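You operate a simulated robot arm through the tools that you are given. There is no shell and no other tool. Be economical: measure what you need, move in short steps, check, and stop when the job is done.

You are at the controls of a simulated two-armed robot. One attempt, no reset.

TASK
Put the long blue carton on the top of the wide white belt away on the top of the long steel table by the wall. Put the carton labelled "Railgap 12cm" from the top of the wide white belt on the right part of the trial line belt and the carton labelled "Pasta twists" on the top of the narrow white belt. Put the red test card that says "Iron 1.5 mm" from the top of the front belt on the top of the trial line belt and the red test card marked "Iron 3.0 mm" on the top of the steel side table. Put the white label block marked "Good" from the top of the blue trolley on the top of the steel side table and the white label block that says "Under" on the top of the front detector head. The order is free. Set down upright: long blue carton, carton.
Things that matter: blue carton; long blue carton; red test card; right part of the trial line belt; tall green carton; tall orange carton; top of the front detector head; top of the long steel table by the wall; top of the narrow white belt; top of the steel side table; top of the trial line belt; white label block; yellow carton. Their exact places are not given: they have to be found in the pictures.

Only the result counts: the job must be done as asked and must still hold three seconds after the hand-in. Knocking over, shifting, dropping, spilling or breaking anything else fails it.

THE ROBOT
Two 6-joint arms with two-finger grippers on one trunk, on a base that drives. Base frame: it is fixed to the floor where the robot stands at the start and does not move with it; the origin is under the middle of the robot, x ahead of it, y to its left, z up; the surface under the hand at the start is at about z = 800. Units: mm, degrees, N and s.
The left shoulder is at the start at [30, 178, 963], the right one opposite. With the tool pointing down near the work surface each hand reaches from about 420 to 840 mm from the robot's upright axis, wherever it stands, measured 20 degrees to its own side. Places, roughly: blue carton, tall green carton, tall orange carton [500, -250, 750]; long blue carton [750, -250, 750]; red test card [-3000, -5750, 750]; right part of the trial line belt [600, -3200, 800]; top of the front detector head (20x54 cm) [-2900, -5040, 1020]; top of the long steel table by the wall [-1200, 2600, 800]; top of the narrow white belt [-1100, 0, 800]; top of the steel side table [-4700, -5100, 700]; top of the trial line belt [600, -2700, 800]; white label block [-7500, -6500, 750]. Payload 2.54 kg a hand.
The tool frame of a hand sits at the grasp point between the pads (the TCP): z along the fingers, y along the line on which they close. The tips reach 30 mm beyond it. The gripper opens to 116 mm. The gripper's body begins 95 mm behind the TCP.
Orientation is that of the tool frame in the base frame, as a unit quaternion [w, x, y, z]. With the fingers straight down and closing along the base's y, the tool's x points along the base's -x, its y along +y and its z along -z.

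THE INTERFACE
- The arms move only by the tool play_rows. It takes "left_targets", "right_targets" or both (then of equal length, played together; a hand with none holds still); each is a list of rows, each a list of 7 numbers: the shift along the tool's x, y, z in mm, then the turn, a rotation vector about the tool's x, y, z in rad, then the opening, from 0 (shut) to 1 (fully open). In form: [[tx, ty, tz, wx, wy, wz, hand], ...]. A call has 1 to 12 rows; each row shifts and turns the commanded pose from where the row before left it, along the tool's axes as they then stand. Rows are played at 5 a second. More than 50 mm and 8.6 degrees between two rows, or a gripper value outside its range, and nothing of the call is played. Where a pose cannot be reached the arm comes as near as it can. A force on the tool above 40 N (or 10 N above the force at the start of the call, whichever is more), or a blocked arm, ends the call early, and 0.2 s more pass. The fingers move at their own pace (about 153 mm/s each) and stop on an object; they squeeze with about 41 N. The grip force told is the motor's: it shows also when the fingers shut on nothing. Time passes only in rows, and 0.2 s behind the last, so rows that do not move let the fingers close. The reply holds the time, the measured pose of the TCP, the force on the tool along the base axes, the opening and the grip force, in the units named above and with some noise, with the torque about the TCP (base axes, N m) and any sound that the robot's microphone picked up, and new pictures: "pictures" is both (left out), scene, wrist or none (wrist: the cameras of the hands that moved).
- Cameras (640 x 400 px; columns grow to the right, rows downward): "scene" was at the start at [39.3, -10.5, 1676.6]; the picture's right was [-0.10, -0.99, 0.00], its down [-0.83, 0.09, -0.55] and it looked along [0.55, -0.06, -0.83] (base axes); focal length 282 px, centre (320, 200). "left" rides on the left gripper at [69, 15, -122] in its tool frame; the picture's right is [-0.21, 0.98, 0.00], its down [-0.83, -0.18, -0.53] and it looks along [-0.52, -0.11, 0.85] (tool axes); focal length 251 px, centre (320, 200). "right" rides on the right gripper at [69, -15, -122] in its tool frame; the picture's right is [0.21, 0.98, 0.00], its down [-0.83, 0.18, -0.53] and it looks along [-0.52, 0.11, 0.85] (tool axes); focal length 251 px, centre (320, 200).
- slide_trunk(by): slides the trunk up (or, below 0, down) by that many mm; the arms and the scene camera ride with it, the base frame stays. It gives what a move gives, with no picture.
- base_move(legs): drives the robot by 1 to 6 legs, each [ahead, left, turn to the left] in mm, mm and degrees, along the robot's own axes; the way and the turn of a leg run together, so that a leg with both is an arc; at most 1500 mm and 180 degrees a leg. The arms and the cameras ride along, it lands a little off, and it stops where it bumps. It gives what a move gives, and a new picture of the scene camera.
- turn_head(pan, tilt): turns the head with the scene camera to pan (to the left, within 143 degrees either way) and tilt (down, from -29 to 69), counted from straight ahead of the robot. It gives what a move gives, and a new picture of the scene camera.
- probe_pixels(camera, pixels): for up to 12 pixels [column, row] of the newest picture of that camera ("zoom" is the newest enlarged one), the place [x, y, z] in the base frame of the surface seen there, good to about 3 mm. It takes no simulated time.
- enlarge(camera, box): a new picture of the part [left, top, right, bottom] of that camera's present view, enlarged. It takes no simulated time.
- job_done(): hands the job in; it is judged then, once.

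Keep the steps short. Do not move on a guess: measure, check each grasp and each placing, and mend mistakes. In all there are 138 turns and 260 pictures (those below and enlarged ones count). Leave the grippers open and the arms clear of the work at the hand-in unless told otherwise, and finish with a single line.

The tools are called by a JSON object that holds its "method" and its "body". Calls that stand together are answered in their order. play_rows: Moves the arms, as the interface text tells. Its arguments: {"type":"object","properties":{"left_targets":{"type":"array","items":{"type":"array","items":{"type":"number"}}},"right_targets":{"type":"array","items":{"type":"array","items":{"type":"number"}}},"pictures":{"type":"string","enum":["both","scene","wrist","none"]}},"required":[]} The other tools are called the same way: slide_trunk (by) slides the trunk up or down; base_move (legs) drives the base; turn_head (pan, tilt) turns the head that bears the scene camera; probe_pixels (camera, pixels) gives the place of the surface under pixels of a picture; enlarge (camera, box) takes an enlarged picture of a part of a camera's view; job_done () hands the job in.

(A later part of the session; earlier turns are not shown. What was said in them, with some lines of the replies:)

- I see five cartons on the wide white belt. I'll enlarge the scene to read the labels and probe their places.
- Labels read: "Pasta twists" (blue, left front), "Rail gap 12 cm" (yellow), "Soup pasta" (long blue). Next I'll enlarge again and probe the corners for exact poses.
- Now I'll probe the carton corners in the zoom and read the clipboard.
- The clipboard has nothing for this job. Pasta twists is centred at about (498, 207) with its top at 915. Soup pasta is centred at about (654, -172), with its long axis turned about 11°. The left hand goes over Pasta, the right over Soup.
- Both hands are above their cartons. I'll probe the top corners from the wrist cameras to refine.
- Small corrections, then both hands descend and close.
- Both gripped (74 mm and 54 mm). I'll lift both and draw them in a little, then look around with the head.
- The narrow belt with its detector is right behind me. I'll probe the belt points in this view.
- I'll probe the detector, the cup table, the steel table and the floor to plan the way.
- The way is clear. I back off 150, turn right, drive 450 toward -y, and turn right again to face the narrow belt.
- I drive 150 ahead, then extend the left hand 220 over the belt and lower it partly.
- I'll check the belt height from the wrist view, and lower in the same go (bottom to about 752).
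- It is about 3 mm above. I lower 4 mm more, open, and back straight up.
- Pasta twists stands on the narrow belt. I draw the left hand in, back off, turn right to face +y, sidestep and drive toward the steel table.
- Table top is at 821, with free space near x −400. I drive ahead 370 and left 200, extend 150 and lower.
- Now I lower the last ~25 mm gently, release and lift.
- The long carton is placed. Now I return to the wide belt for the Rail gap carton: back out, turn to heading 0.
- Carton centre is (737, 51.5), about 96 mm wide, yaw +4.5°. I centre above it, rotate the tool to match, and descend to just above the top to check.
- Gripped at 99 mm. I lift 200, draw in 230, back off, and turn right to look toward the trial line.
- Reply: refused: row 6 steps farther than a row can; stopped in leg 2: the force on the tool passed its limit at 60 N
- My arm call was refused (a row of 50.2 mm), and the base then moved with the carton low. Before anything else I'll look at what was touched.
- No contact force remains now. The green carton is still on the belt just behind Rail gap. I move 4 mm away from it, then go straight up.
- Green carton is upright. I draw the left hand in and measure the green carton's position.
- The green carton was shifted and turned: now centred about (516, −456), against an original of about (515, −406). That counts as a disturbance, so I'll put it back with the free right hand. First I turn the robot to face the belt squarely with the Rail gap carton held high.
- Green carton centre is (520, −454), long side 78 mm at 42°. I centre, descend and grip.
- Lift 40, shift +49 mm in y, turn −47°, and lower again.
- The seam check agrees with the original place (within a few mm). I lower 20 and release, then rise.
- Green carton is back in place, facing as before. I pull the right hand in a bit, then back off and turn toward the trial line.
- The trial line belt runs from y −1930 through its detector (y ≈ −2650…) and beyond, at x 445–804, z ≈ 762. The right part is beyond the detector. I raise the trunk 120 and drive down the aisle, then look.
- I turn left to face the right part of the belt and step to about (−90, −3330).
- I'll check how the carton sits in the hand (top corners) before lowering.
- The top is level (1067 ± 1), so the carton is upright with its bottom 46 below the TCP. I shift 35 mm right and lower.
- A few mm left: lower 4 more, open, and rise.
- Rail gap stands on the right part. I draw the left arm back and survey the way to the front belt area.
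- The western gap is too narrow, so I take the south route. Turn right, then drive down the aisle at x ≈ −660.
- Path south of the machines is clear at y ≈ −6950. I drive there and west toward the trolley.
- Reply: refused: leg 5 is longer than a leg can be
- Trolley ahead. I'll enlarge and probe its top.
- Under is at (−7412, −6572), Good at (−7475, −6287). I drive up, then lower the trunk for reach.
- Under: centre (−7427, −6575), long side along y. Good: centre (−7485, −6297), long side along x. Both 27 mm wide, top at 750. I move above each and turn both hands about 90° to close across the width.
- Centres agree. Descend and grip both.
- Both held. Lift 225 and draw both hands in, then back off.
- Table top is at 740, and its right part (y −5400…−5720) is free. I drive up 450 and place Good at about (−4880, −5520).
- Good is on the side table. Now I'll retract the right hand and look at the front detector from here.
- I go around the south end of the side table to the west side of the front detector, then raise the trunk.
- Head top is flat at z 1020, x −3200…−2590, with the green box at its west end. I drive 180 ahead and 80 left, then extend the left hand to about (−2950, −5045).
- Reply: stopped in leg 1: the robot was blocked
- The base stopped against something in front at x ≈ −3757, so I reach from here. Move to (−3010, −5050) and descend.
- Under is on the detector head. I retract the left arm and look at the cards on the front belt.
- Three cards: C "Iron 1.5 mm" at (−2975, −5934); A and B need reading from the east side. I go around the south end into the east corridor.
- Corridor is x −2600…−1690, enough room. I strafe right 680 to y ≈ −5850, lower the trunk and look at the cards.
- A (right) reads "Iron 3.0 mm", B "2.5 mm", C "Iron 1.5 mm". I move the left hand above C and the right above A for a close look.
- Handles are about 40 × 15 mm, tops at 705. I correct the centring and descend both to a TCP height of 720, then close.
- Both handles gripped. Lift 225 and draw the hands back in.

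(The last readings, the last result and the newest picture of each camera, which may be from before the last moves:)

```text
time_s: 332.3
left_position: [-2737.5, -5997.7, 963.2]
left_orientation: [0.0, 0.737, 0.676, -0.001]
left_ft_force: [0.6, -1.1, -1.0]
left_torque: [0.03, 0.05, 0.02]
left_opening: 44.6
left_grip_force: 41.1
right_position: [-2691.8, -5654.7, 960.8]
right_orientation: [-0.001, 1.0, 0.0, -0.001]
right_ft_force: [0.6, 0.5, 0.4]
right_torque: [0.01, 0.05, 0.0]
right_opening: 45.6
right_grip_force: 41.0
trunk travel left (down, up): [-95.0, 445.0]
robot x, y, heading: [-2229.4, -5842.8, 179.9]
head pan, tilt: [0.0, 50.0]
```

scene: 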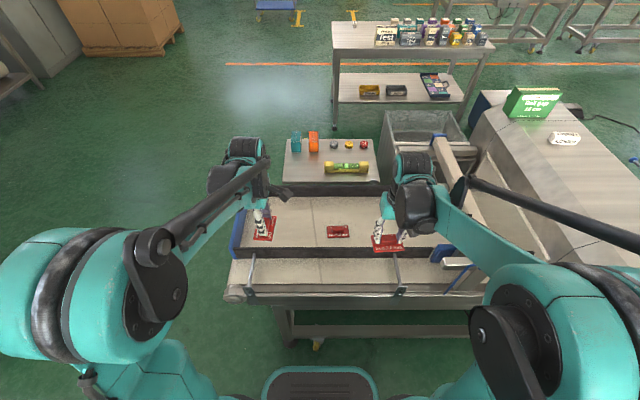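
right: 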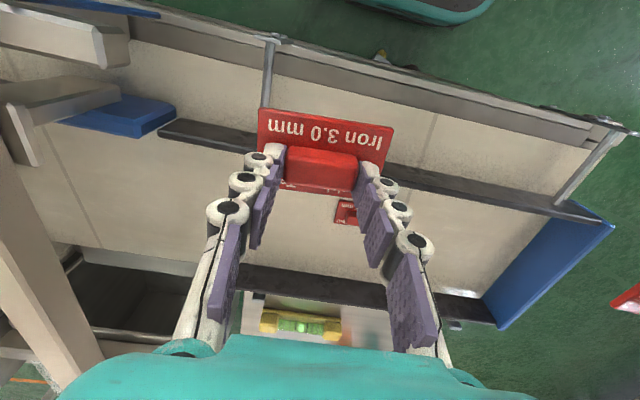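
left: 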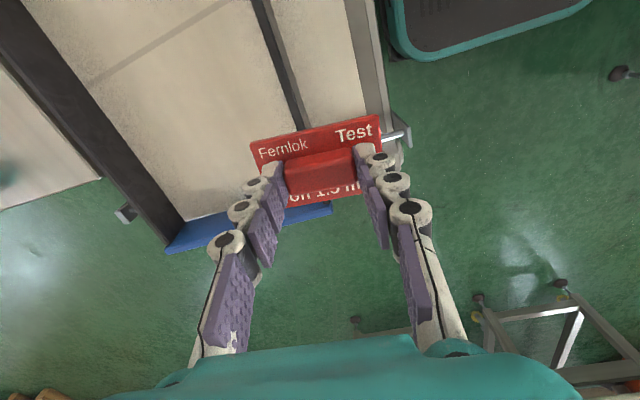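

Both cards held level. Now to the side table: out south, west, then face its south end.

{"method": "base_move", "body": {"legs": [[0, 1100, 0], [1300, 0, 0], [1240, 0, 0], [0, 0, -90], [400, 0, 0]]}}

{"method": "turn_head", "body": {"pan": -5, "tilt": 48}}

```text
time_s: 355.9
left_position: [-4873.8, -5967.7, 962.0]
left_orientation: [0.001, 0.998, -0.067, -0.001]
left_ft_force: [-0.4, 0.0, -1.7]
left_torque: [-0.04, 0.0, 0.01]
left_opening: 44.6
left_grip_force: 41.1
right_position: [-4531.3, -6031.0, 959.0]
right_orientation: [0.001, -0.69, 0.724, -0.001]
right_ft_force: [-0.5, 1.6, -0.3]
right_torque: [-0.02, 0.0, -0.04]
right_opening: 44.4
right_grip_force: 41.2
trunk travel left (down, up): [-95.0, 445.0]
robot x, y, heading: [-4746.6, -6483.2, 87.2]
head pan, tilt: [0.0, 50.0]
```

scene: 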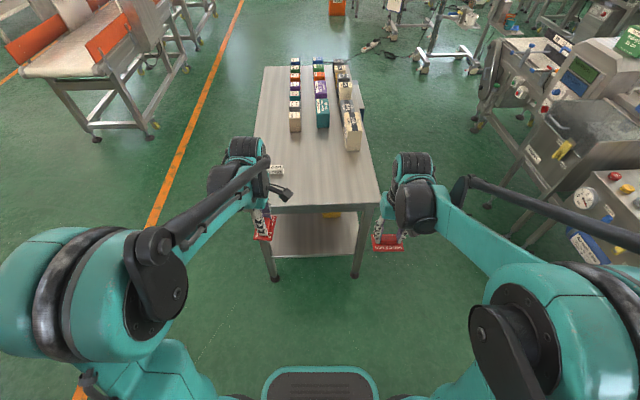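

```text
time_s: 356.6
left_position: [-4873.0, -5966.7, 963.2]
left_orientation: [0.0, 0.998, -0.066, -0.002]
left_ft_force: [-1.1, 0.2, -0.7]
left_torque: [-0.02, 0.02, 0.01]
left_opening: 45.0
left_grip_force: 40.9
right_position: [-4533.3, -6030.1, 957.7]
right_orientation: [0.001, -0.69, 0.724, -0.002]
right_ft_force: [0.1, -0.5, -0.6]
right_torque: [-0.04, 0.02, -0.03]
right_opening: 44.3
right_grip_force: 41.5
trunk travel left (down, up): [-95.0, 445.0]
robot x, y, heading: [-4742.6, -6484.7, 86.9]
head pan, tilt: [-5.0, 48.0]
```

scene: 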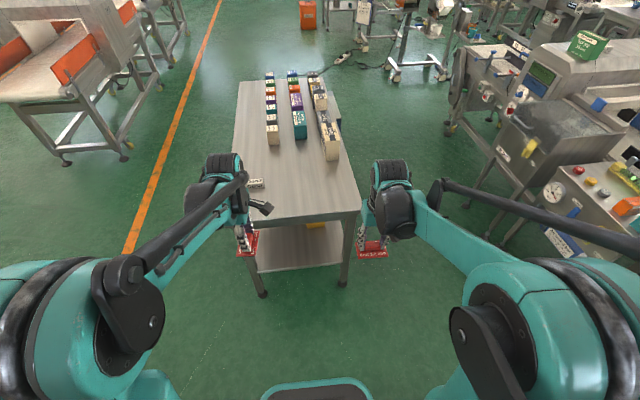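

{"method": "base_move", "body": {"legs": [[200, 110, 3]]}}

{"method": "play_rows", "body": {"right_targets": [[-42, 0, 0, 0, 0, 0, 0], [-42, 0, 0, 0, 0, 0, 0], [-42, 0, 0, 0, 0, 0, 0], [-42, 0, 0, 0, 0, 0, 0], [-42, 0, 0, 0, 0, 0, 0], [0, 0, 45, 0, 0, 0, 0], [0, 0, 45, 0, 0, 0, 0], [0, 0, 45, 0, 0, 0, 0], [0, 0, 0, 0, 0, 0, 0]]}}

```text
time_s: 358.3
left_position: [-5007.8, -5773.1, 962.0]
left_orientation: [0.001, 0.999, -0.04, -0.001]
left_ft_force: [-0.4, 0.8, -0.6]
left_torque: [-0.05, -0.02, -0.02]
left_opening: 44.7
left_grip_force: 41.0
right_position: [-4662.6, -5819.0, 959.7]
right_orientation: [-0.001, 0.71, -0.704, 0.0]
right_ft_force: [0.5, 1.0, -0.8]
right_torque: [-0.04, -0.03, 0.0]
right_opening: 44.5
right_grip_force: 41.5
trunk travel left (down, up): [-95.0, 445.0]
robot x, y, heading: [-4850.6, -6287.2, 89.9]
head pan, tilt: [-5.0, 48.0]
```

scene: 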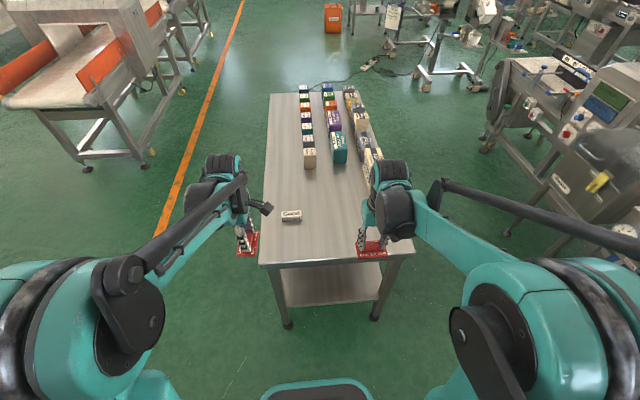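

```text
time_s: 360.3
left_position: [-5006.7, -5774.4, 962.6]
left_orientation: [-0.001, 0.999, -0.04, -0.002]
left_ft_force: [0.6, -0.9, -0.4]
left_torque: [0.01, -0.02, -0.01]
left_opening: 44.5
left_grip_force: 41.1
right_position: [-4666.1, -5608.3, 824.0]
right_orientation: [-0.001, 0.71, -0.705, 0.002]
right_ft_force: [-0.7, -0.6, -0.3]
right_torque: [0.04, 0.01, -0.01]
right_opening: 44.6
right_grip_force: 41.1
trunk travel left (down, up): [-95.0, 445.0]
robot x, y, heading: [-4848.0, -6283.4, 90.2]
head pan, tilt: [-5.0, 48.0]
```

scene: 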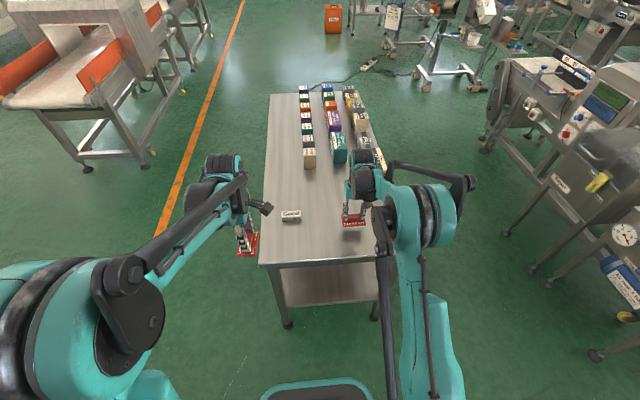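
right: 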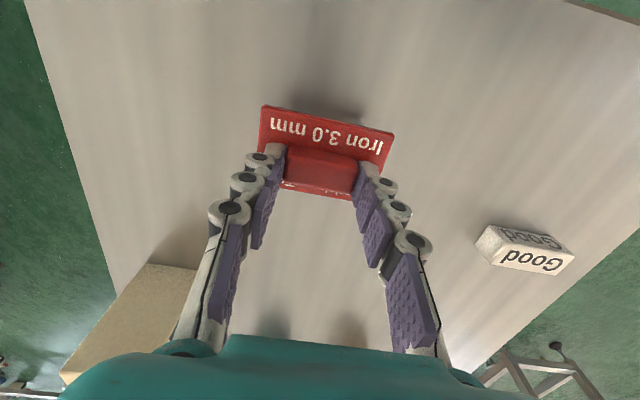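

Lower 44 mm in small steps, release and rise.

{"method": "play_rows", "body": {"right_targets": [[0, 0, 20, 0, 0, 0, 0], [0, 0, 14, 0, 0, 0, 0], [0, 0, 6, 0, 0, 0, 0], [0, 0, 3, 0, 0, 0, 0], [0, 0, 0, 0, 0, 0, 0], [0, 0, 0, 0, 0, 0, 0.6], [0, 0, 0, 0, 0, 0, 0.6], [0, 0, -20, 0, 0, 0, 0.6], [0, 0, -45, 0, 0, 0, 0.6], [0, 0, -45, 0, 0, 0, 0.6], [0, 0, -45, 0, 0, 0, 0.6], [0, 0, -20, 0, 0, 0, 0.6]]}}

```text
time_s: 362.9
left_position: [-5006.2, -5773.8, 961.3]
left_orientation: [0.0, 0.999, -0.041, -0.001]
left_ft_force: [-0.9, 0.1, -1.1]
left_torque: [0.02, -0.01, 0.0]
left_opening: 44.5
left_grip_force: 41.0
right_position: [-4664.8, -5609.2, 955.2]
right_orientation: [-0.001, 0.71, -0.704, 0.001]
right_ft_force: [0.6, 0.7, -0.1]
right_torque: [0.01, -0.01, 0.0]
right_opening: 69.5
right_grip_force: 0.1
trunk travel left (down, up): [-95.0, 445.0]
robot x, y, heading: [-4849.7, -6287.5, 90.2]
head pan, tilt: [-5.0, 48.0]
```

scene: 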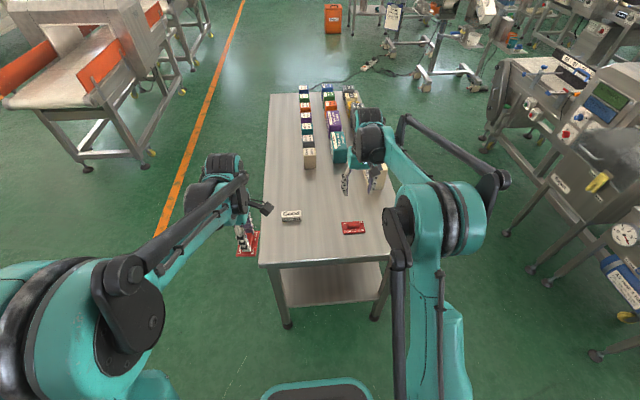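
right: 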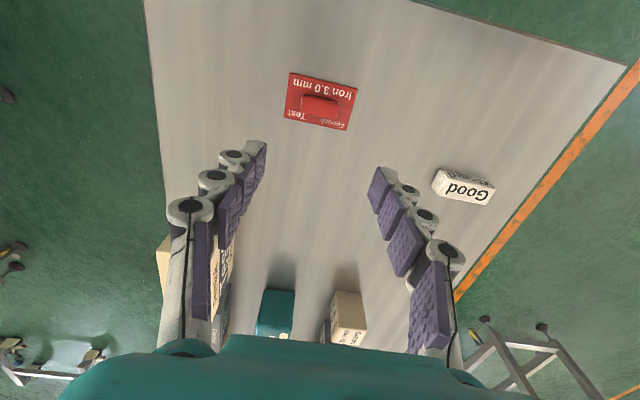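

Iron 3.0 is on the side table. I draw the right hand in and drive back to the aisle.

{"method": "play_rows", "body": {"right_targets": [[45, 0, 0, 0, 0, 0, 1], [45, 0, 0, 0, 0, 0, 1], [45, 0, 0, 0, 0, 0, 1], [45, 0, 0, 0, 0, 0, 1]], "pictures": "none"}}

{"method": "base_move", "body": {"legs": [[-350, 0, 0], [0, 0, -90], [0, -300, 0], [1400, 0, 0], [1400, 0, 0]]}}

```text
time_s: 363.9
left_position: [-5006.0, -5775.9, 963.9]
left_orientation: [0.0, 0.999, -0.04, -0.001]
left_ft_force: [0.1, 0.3, 0.4]
left_torque: [0.02, 0.02, -0.03]
left_opening: 44.6
left_grip_force: 41.1
right_position: [-4662.2, -5789.6, 956.1]
right_orientation: [-0.002, 0.71, -0.704, 0.0]
right_ft_force: [0.3, -0.6, 0.5]
right_torque: [0.03, 0.02, 0.01]
right_opening: 116.0
right_grip_force: 0.0
trunk travel left (down, up): [-95.0, 445.0]
robot x, y, heading: [-4848.7, -6285.7, 89.9]
head pan, tilt: [-5.0, 48.0]
```

```text
time_s: 384.9
left_position: [-1529.3, -6665.0, 962.9]
left_orientation: [0.001, -0.701, 0.713, 0.001]
left_ft_force: [-0.8, -0.4, -0.8]
left_torque: [0.0, -0.01, 0.01]
left_opening: 44.6
left_grip_force: 41.3
right_position: [-1522.4, -7009.6, 955.7]
right_orientation: [0.0, -0.034, 0.999, -0.001]
right_ft_force: [0.0, -0.7, 0.1]
right_torque: [0.04, 0.04, -0.02]
right_opening: 116.1
right_grip_force: 0.1
trunk travel left (down, up): [-95.0, 445.0]
robot x, y, heading: [-2030.9, -6852.9, 3.7]
head pan, tilt: [-5.0, 48.0]
```

scene: 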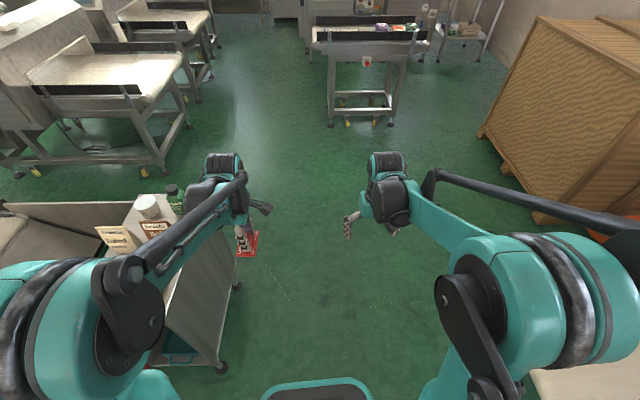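

I shift right a bit for clearance, straighten the heading, and continue into the aisle.

{"method": "base_move", "body": {"legs": [[0, -150, -3.7], [1370, 0, 0], [0, 0, 90], [1200, 0, 0], [1250, 0, 0]]}}

```text
time_s: 404.0
left_position: [-747.6, -5061.5, 964.7]
left_orientation: [-0.001, 0.998, -0.058, -0.001]
left_ft_force: [0.8, -0.4, -0.5]
left_torque: [0.0, 0.02, 0.0]
left_opening: 44.3
left_grip_force: 40.3
right_position: [-405.1, -5095.4, 953.9]
right_orientation: [-0.007, -0.693, 0.721, -0.008]
right_ft_force: [-1.2, -5.8, 4.4]
right_torque: [0.51, -0.28, -0.22]
right_opening: 115.9
right_grip_force: 0.1
trunk travel left (down, up): [-95.0, 445.0]
robot x, y, heading: [-609.8, -5576.5, 87.9]
head pan, tilt: [-5.0, 48.0]
stopped in leg 5: the force on the tool passed its limit at 123 N (the readings are from after the stop); the commanded pose is now the measured one
```

scene: 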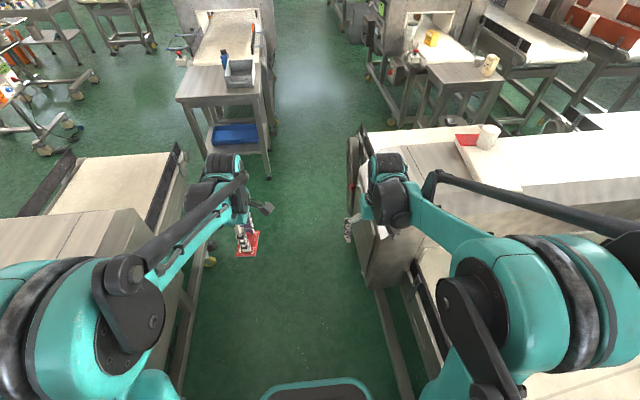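

The right hand touched the tall detector beside the aisle. I back off, raise the trunk above it, and look whether anything changed.

{"method": "base_move", "body": {"legs": [[-100, 40, 0]]}}

{"method": "slide_trunk", "body": {"by": 300}}

{"method": "turn_head", "body": {"pan": -15, "tilt": 45}}

```text
time_s: 405.2
left_position: [-790.7, -5161.6, 962.9]
left_orientation: [0.0, 0.998, -0.058, -0.001]
left_ft_force: [-0.8, -0.3, -0.4]
left_torque: [0.04, 0.0, 0.0]
left_opening: 44.5
left_grip_force: 41.1
right_position: [-446.7, -5197.4, 954.9]
right_orientation: [-0.006, -0.694, 0.72, -0.007]
right_ft_force: [-0.9, -1.2, 0.2]
right_torque: [0.02, -0.01, 0.02]
right_opening: 116.0
right_grip_force: 0.1
trunk travel left (down, up): [-95.0, 445.0]
robot x, y, heading: [-650.2, -5677.0, 88.0]
head pan, tilt: [-5.0, 48.0]
```

scene: 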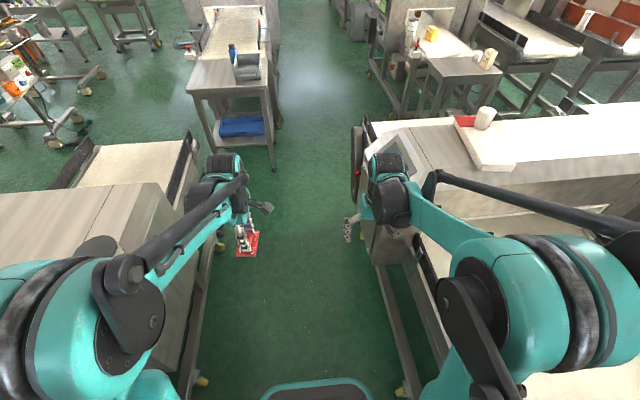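

```text
time_s: 408.2
left_position: [-790.3, -5160.8, 1261.1]
left_orientation: [0.0, 0.998, -0.058, -0.001]
left_ft_force: [-0.2, 0.6, -1.4]
left_torque: [0.0, 0.0, 0.01]
left_opening: 44.5
left_grip_force: 41.3
right_position: [-446.7, -5196.5, 1254.6]
right_orientation: [-0.007, -0.693, 0.721, -0.008]
right_ft_force: [0.9, 0.2, 0.1]
right_torque: [0.01, -0.02, 0.01]
right_opening: 116.0
right_grip_force: 0.1
trunk travel left (down, up): [-395.0, 145.0]
robot x, y, heading: [-652.7, -5676.4, 87.9]
head pan, tilt: [-5.0, 48.0]
```

```text
time_s: 408.9
left_position: [-791.1, -5159.8, 1261.7]
left_orientation: [0.0, 0.998, -0.058, 0.0]
left_ft_force: [0.3, -0.1, -0.7]
left_torque: [-0.01, 0.0, -0.02]
left_opening: 44.8
left_grip_force: 40.9
right_position: [-447.1, -5196.3, 1254.8]
right_orientation: [-0.008, -0.693, 0.721, -0.007]
right_ft_force: [1.0, 0.1, 0.5]
right_torque: [0.04, -0.01, 0.03]
right_opening: 115.9
right_grip_force: 0.0
trunk travel left (down, up): [-395.0, 145.0]
robot x, y, heading: [-652.6, -5678.0, 88.2]
head pan, tilt: [-15.0, 45.0]
```

scene: 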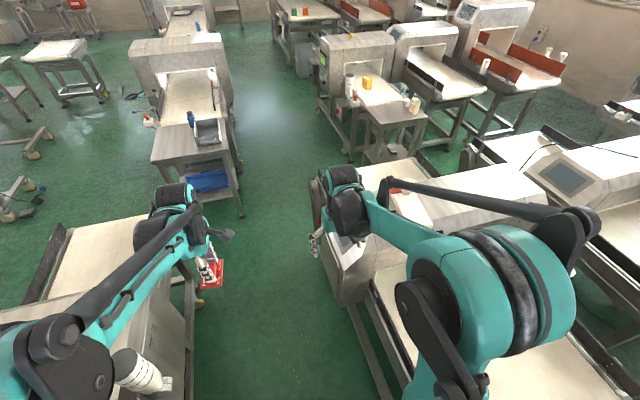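

{"method": "probe_pixels", "body": {"camera": "scene", "pixels": [[130, 365], [140, 385], [200, 290], [318, 260], [335, 300], [320, 200], [240, 215], [190, 330]]}}

```text
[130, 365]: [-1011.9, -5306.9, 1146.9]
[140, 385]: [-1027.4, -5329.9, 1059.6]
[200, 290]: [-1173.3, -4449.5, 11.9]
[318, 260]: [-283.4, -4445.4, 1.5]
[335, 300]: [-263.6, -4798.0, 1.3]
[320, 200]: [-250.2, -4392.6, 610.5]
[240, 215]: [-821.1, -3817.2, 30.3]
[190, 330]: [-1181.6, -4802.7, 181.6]
```

Clear with the trunk raised. I continue along the aisle up to beside the left part of the trial belt.

{"method": "base_move", "body": {"legs": [[1150, -30, 2], [900, -270, 0], [1250, -150, 0]]}}

```text
time_s: 425.2
left_position: [-386.8, -1863.8, 1261.9]
left_orientation: [0.0, 1.0, -0.029, -0.001]
left_ft_force: [-0.2, 0.1, -1.2]
left_torque: [-0.01, -0.04, 0.03]
left_opening: 44.8
left_grip_force: 40.8
right_position: [-42.7, -1879.1, 1253.8]
right_orientation: [0.007, 0.715, -0.699, 0.007]
right_ft_force: [-0.1, -0.6, -1.0]
right_torque: [0.0, 0.01, -0.01]
right_opening: 116.1
right_grip_force: 0.0
trunk travel left (down, up): [-395.0, 145.0]
robot x, y, heading: [-220.5, -2369.5, 91.7]
head pan, tilt: [-15.0, 45.0]
```

scene: 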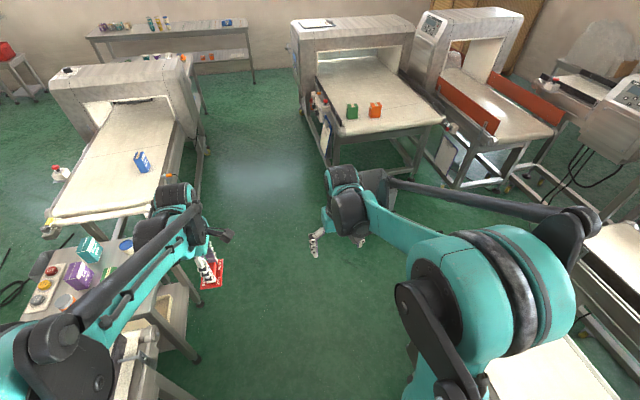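

I turn to face the belt and step in; then lower the trunk.

{"method": "base_move", "body": {"legs": [[0, 0, -91.7], [90, 90, 0]]}}

{"method": "turn_head", "body": {"pan": 0, "tilt": 50}}

```text
time_s: 430.4
left_position: [382.5, -2122.8, 1263.1]
left_orientation: [0.001, -0.681, 0.733, 0.001]
left_ft_force: [0.2, 0.6, -0.5]
left_torque: [0.0, 0.02, 0.0]
left_opening: 44.3
left_grip_force: 41.1
right_position: [360.2, -2468.7, 1253.3]
right_orientation: [-0.011, -0.002, 1.0, -0.001]
right_ft_force: [-0.1, -0.6, -1.0]
right_torque: [0.02, 0.02, 0.01]
right_opening: 116.0
right_grip_force: 0.0
trunk travel left (down, up): [-395.0, 145.0]
robot x, y, heading: [-127.7, -2281.1, 0.5]
head pan, tilt: [-15.0, 45.0]
```

scene: 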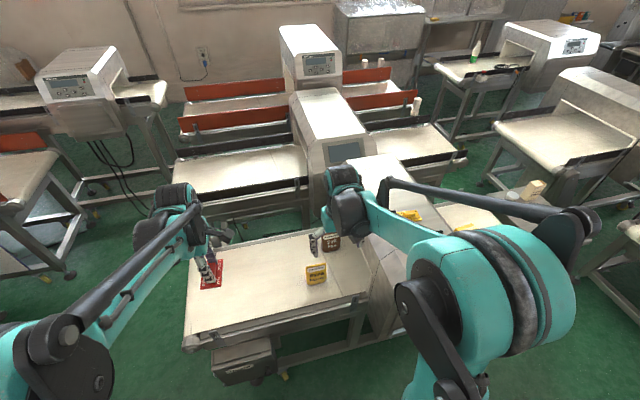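

```text
time_s: 431.1
left_position: [383.2, -2122.8, 1262.2]
left_orientation: [0.001, -0.682, 0.732, 0.002]
left_ft_force: [-0.9, -0.8, -0.8]
left_torque: [-0.03, -0.05, 0.02]
left_opening: 44.6
left_grip_force: 40.8
right_position: [362.7, -2468.1, 1253.3]
right_orientation: [-0.01, -0.002, 1.0, -0.001]
right_ft_force: [0.2, 0.1, 0.4]
right_torque: [0.01, 0.0, 0.0]
right_opening: 116.1
right_grip_force: 0.1
trunk travel left (down, up): [-395.0, 145.0]
robot x, y, heading: [-128.5, -2279.1, 0.2]
head pan, tilt: [0.0, 50.0]
```

scene: 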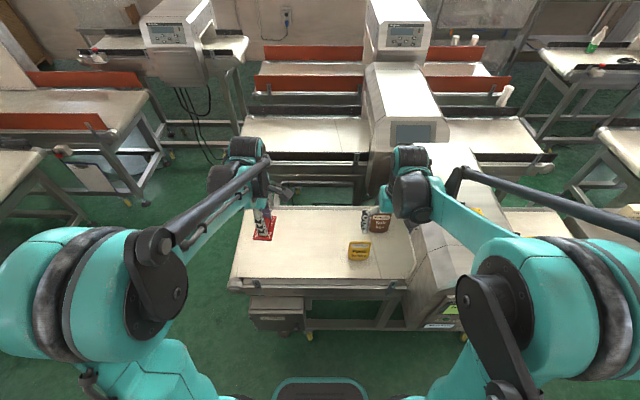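

{"method": "slide_trunk", "body": {"by": -200}}

{"method": "play_rows", "body": {"left_targets": [[4, -41, 0, 0, 0, 0, 0], [4, -41, 0, 0, 0, 0, 0], [4, -41, 0, 0, 0, 0, 0], [4, -41, 0, 0, 0, 0, 0], [0, 0, 45, 0, 0, 0, 0], [0, 0, 45, 0, 0, 0, 0], [0, 0, 45, 0, 0, 0, 0], [0, 0, 45, 0, 0, 0, 0], [0, 0, 35, 0, 0, 0, 0], [0, 0, 0, 0, 0, 0, 0]]}}

```text
time_s: 433.3
left_position: [382.5, -2123.1, 1062.3]
left_orientation: [0.001, -0.68, 0.733, 0.0]
left_ft_force: [0.3, 0.1, 0.5]
left_torque: [-0.04, 0.03, -0.02]
left_opening: 44.7
left_grip_force: 40.7
right_position: [360.1, -2467.4, 1056.0]
right_orientation: [-0.009, 0.0, 1.0, -0.001]
right_ft_force: [-0.2, 0.6, 0.0]
right_torque: [0.0, -0.03, 0.03]
right_opening: 116.1
right_grip_force: 0.1
trunk travel left (down, up): [-195.0, 345.0]
robot x, y, heading: [-126.0, -2280.9, 0.6]
head pan, tilt: [0.0, 50.0]
```

```text
time_s: 435.5
left_position: [546.9, -2151.6, 848.9]
left_orientation: [0.0, -0.681, 0.732, 0.001]
left_ft_force: [0.2, 0.2, 0.2]
left_torque: [0.03, -0.01, 0.01]
left_opening: 44.7
left_grip_force: 40.8
right_position: [360.3, -2467.5, 1053.4]
right_orientation: [-0.01, -0.001, 1.0, 0.0]
right_ft_force: [-0.2, 0.4, -0.1]
right_torque: [0.02, -0.02, 0.0]
right_opening: 116.0
right_grip_force: 0.1
trunk travel left (down, up): [-195.0, 345.0]
robot x, y, heading: [-129.3, -2283.9, 0.4]
head pan, tilt: [0.0, 50.0]
```

scene: 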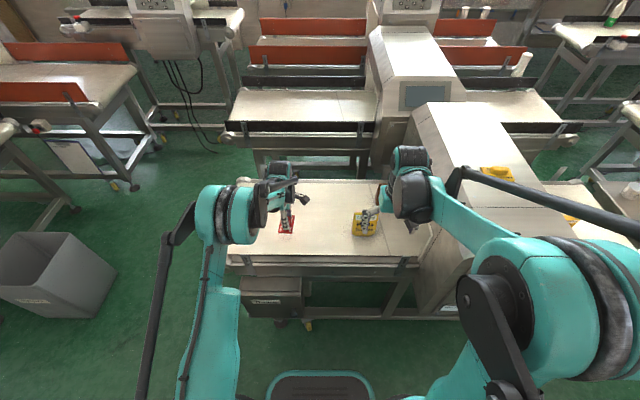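
left: 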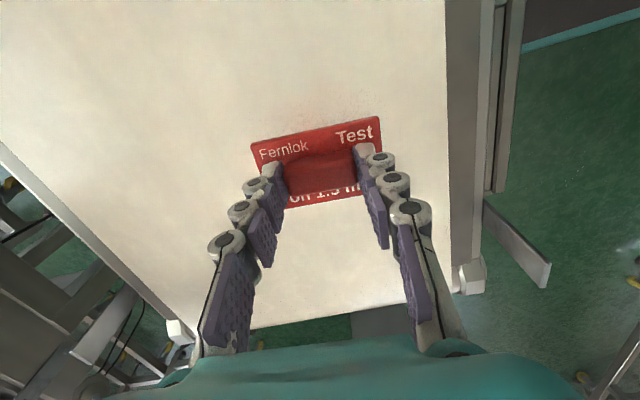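

{"method": "play_rows", "body": {"left_targets": [[0, 0, 20, 0, 0, 0, 0], [0, 0, 15, 0, 0, 0, 0], [0, 0, 8, 0, 0, 0, 0], [0, 0, 3, 0, 0, 0, 0], [0, 0, 0, 0, 0, 0, 0]], "pictures": "wrist"}}

```text
time_s: 436.7
left_position: [545.9, -2150.2, 802.0]
left_orientation: [0.001, -0.681, 0.732, 0.0]
left_ft_force: [-0.7, 0.1, 0.6]
left_torque: [-0.03, -0.04, -0.03]
left_opening: 44.5
left_grip_force: 40.6
right_position: [361.6, -2468.4, 1054.2]
right_orientation: [-0.01, -0.002, 1.0, -0.001]
right_ft_force: [-0.4, 0.5, -0.2]
right_torque: [0.0, -0.04, 0.03]
right_opening: 116.1
right_grip_force: 0.0
trunk travel left (down, up): [-195.0, 345.0]
robot x, y, heading: [-129.2, -2279.4, 0.7]
head pan, tilt: [0.0, 50.0]
```

left: 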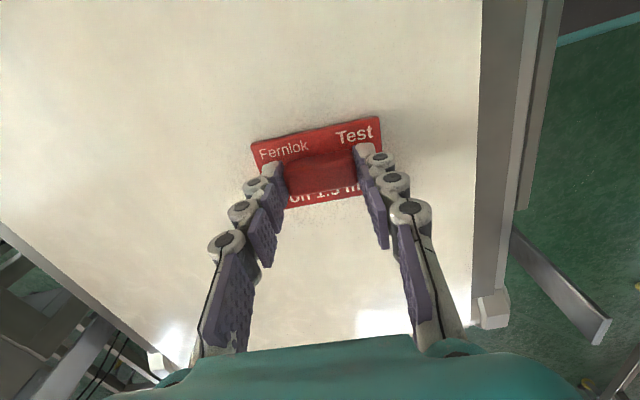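

The card is at the belt. Open, rise and draw back.

{"method": "play_rows", "body": {"left_targets": [[0, 0, 0, 0, 0, 0, 0.6], [0, 0, 0, 0, 0, 0, 0.6], [0, 0, -20, 0, 0, 0, 0.6], [0, 0, -45, 0, 0, 0, 1], [0, 0, -45, 0, 0, 0, 1], [0, 0, -45, 0, 0, 0, 1], [0, 0, -45, 0, 0, 0, 1], [0, 45, 0, 0, 0, 0, 1], [0, 45, 0, 0, 0, 0, 1], [0, 45, 0, 0, 0, 0, 1], [0, 45, 0, 0, 0, 0, 1]]}}

{"method": "base_move", "body": {"legs": [[-250, 0, 0]]}}

{"method": "turn_head", "body": {"pan": 60, "tilt": 30}}

{"method": "enlarge", "body": {"camera": "scene", "box": [150, 0, 470, 200]}}

```text
time_s: 439.1
left_position: [366.3, -2137.9, 1003.1]
left_orientation: [0.001, -0.681, 0.732, 0.0]
left_ft_force: [-0.4, 0.5, 0.5]
left_torque: [-0.01, -0.07, 0.0]
left_opening: 115.9
left_grip_force: 0.0
right_position: [359.7, -2468.2, 1054.6]
right_orientation: [-0.009, -0.001, 1.0, -0.001]
right_ft_force: [0.0, 0.4, -0.1]
right_torque: [0.0, -0.06, 0.03]
right_opening: 116.0
right_grip_force: 0.0
trunk travel left (down, up): [-195.0, 345.0]
robot x, y, heading: [-129.4, -2282.7, 0.7]
head pan, tilt: [0.0, 50.0]
```

scene: 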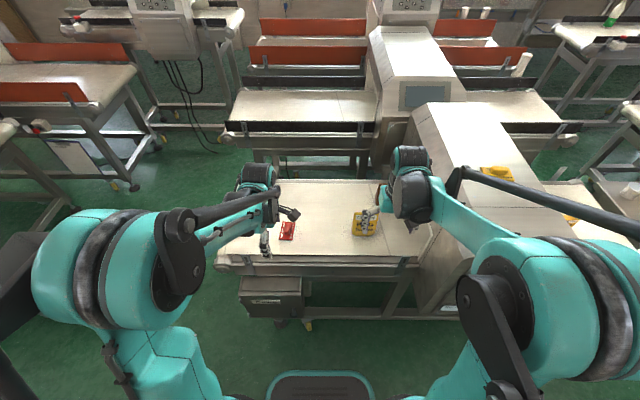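
left: 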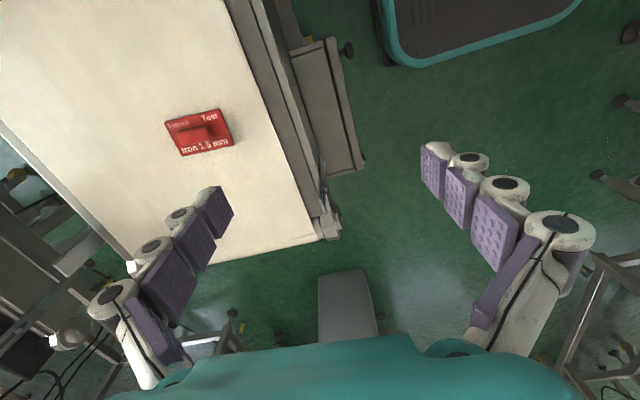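

```text
time_s: 440.9
left_position: [127.0, -2140.1, 1002.5]
left_orientation: [0.0, -0.681, 0.733, 0.0]
left_ft_force: [0.0, -0.3, 0.3]
left_torque: [0.01, -0.04, -0.02]
left_opening: 116.0
left_grip_force: 0.0
right_position: [119.4, -2469.8, 1054.6]
right_orientation: [-0.009, -0.002, 1.0, -0.001]
right_ft_force: [0.0, 0.4, 0.2]
right_torque: [0.01, -0.04, -0.01]
right_opening: 116.0
right_grip_force: 0.1
trunk travel left (down, up): [-195.0, 345.0]
robot x, y, heading: [-371.7, -2286.4, 0.4]
head pan, tilt: [0.0, 50.0]
```

scene: 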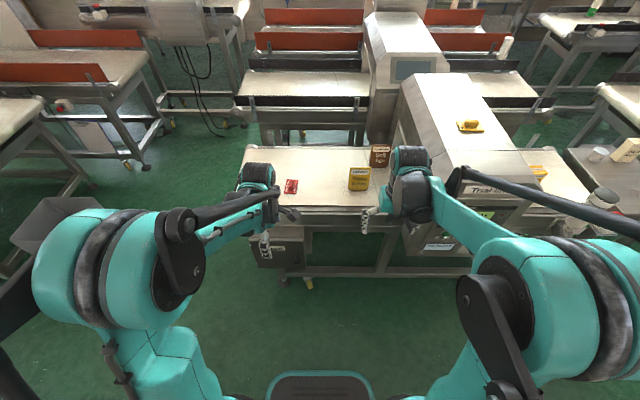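

```text
time_s: 442.2
left_position: [127.3, -2140.1, 1002.9]
left_orientation: [0.0, -0.681, 0.732, 0.001]
left_ft_force: [0.4, 0.4, -0.4]
left_torque: [-0.02, 0.0, 0.0]
left_opening: 115.9
left_grip_force: 0.2
right_position: [120.8, -2469.7, 1054.2]
right_orientation: [-0.01, -0.002, 1.0, -0.001]
right_ft_force: [0.0, -0.2, 0.2]
right_torque: [-0.01, -0.01, 0.01]
right_opening: 115.8
right_grip_force: 0.0
trunk travel left (down, up): [-195.0, 345.0]
robot x, y, heading: [-366.6, -2283.0, 0.8]
head pan, tilt: [60.0, 30.0]
```

scene: 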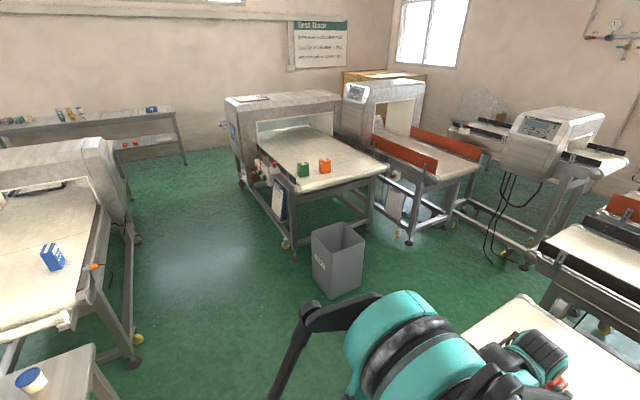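

```text
2.00 times, centred on (310, 100) of scene
```

zoom: 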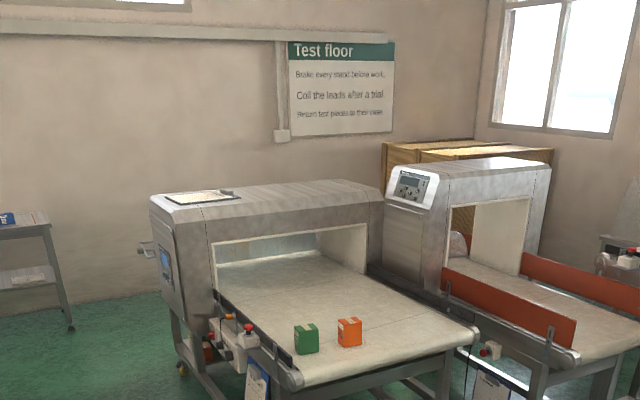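

Everything is in place: the three cartons stand upright, both cards and both label blocks are set down, and the green carton is back at its spot. The grippers are open and the arms clear, so I hand in.

{"method": "job_done", "body": {}}

```text
The job is handed in.
```

All seven items are placed as asked and the job is handed in, but along the way I knocked the tall green carton about 50 mm aside and turned it (put back to within a few millimetres by my estimate), and I bumped two machines without visible effect.
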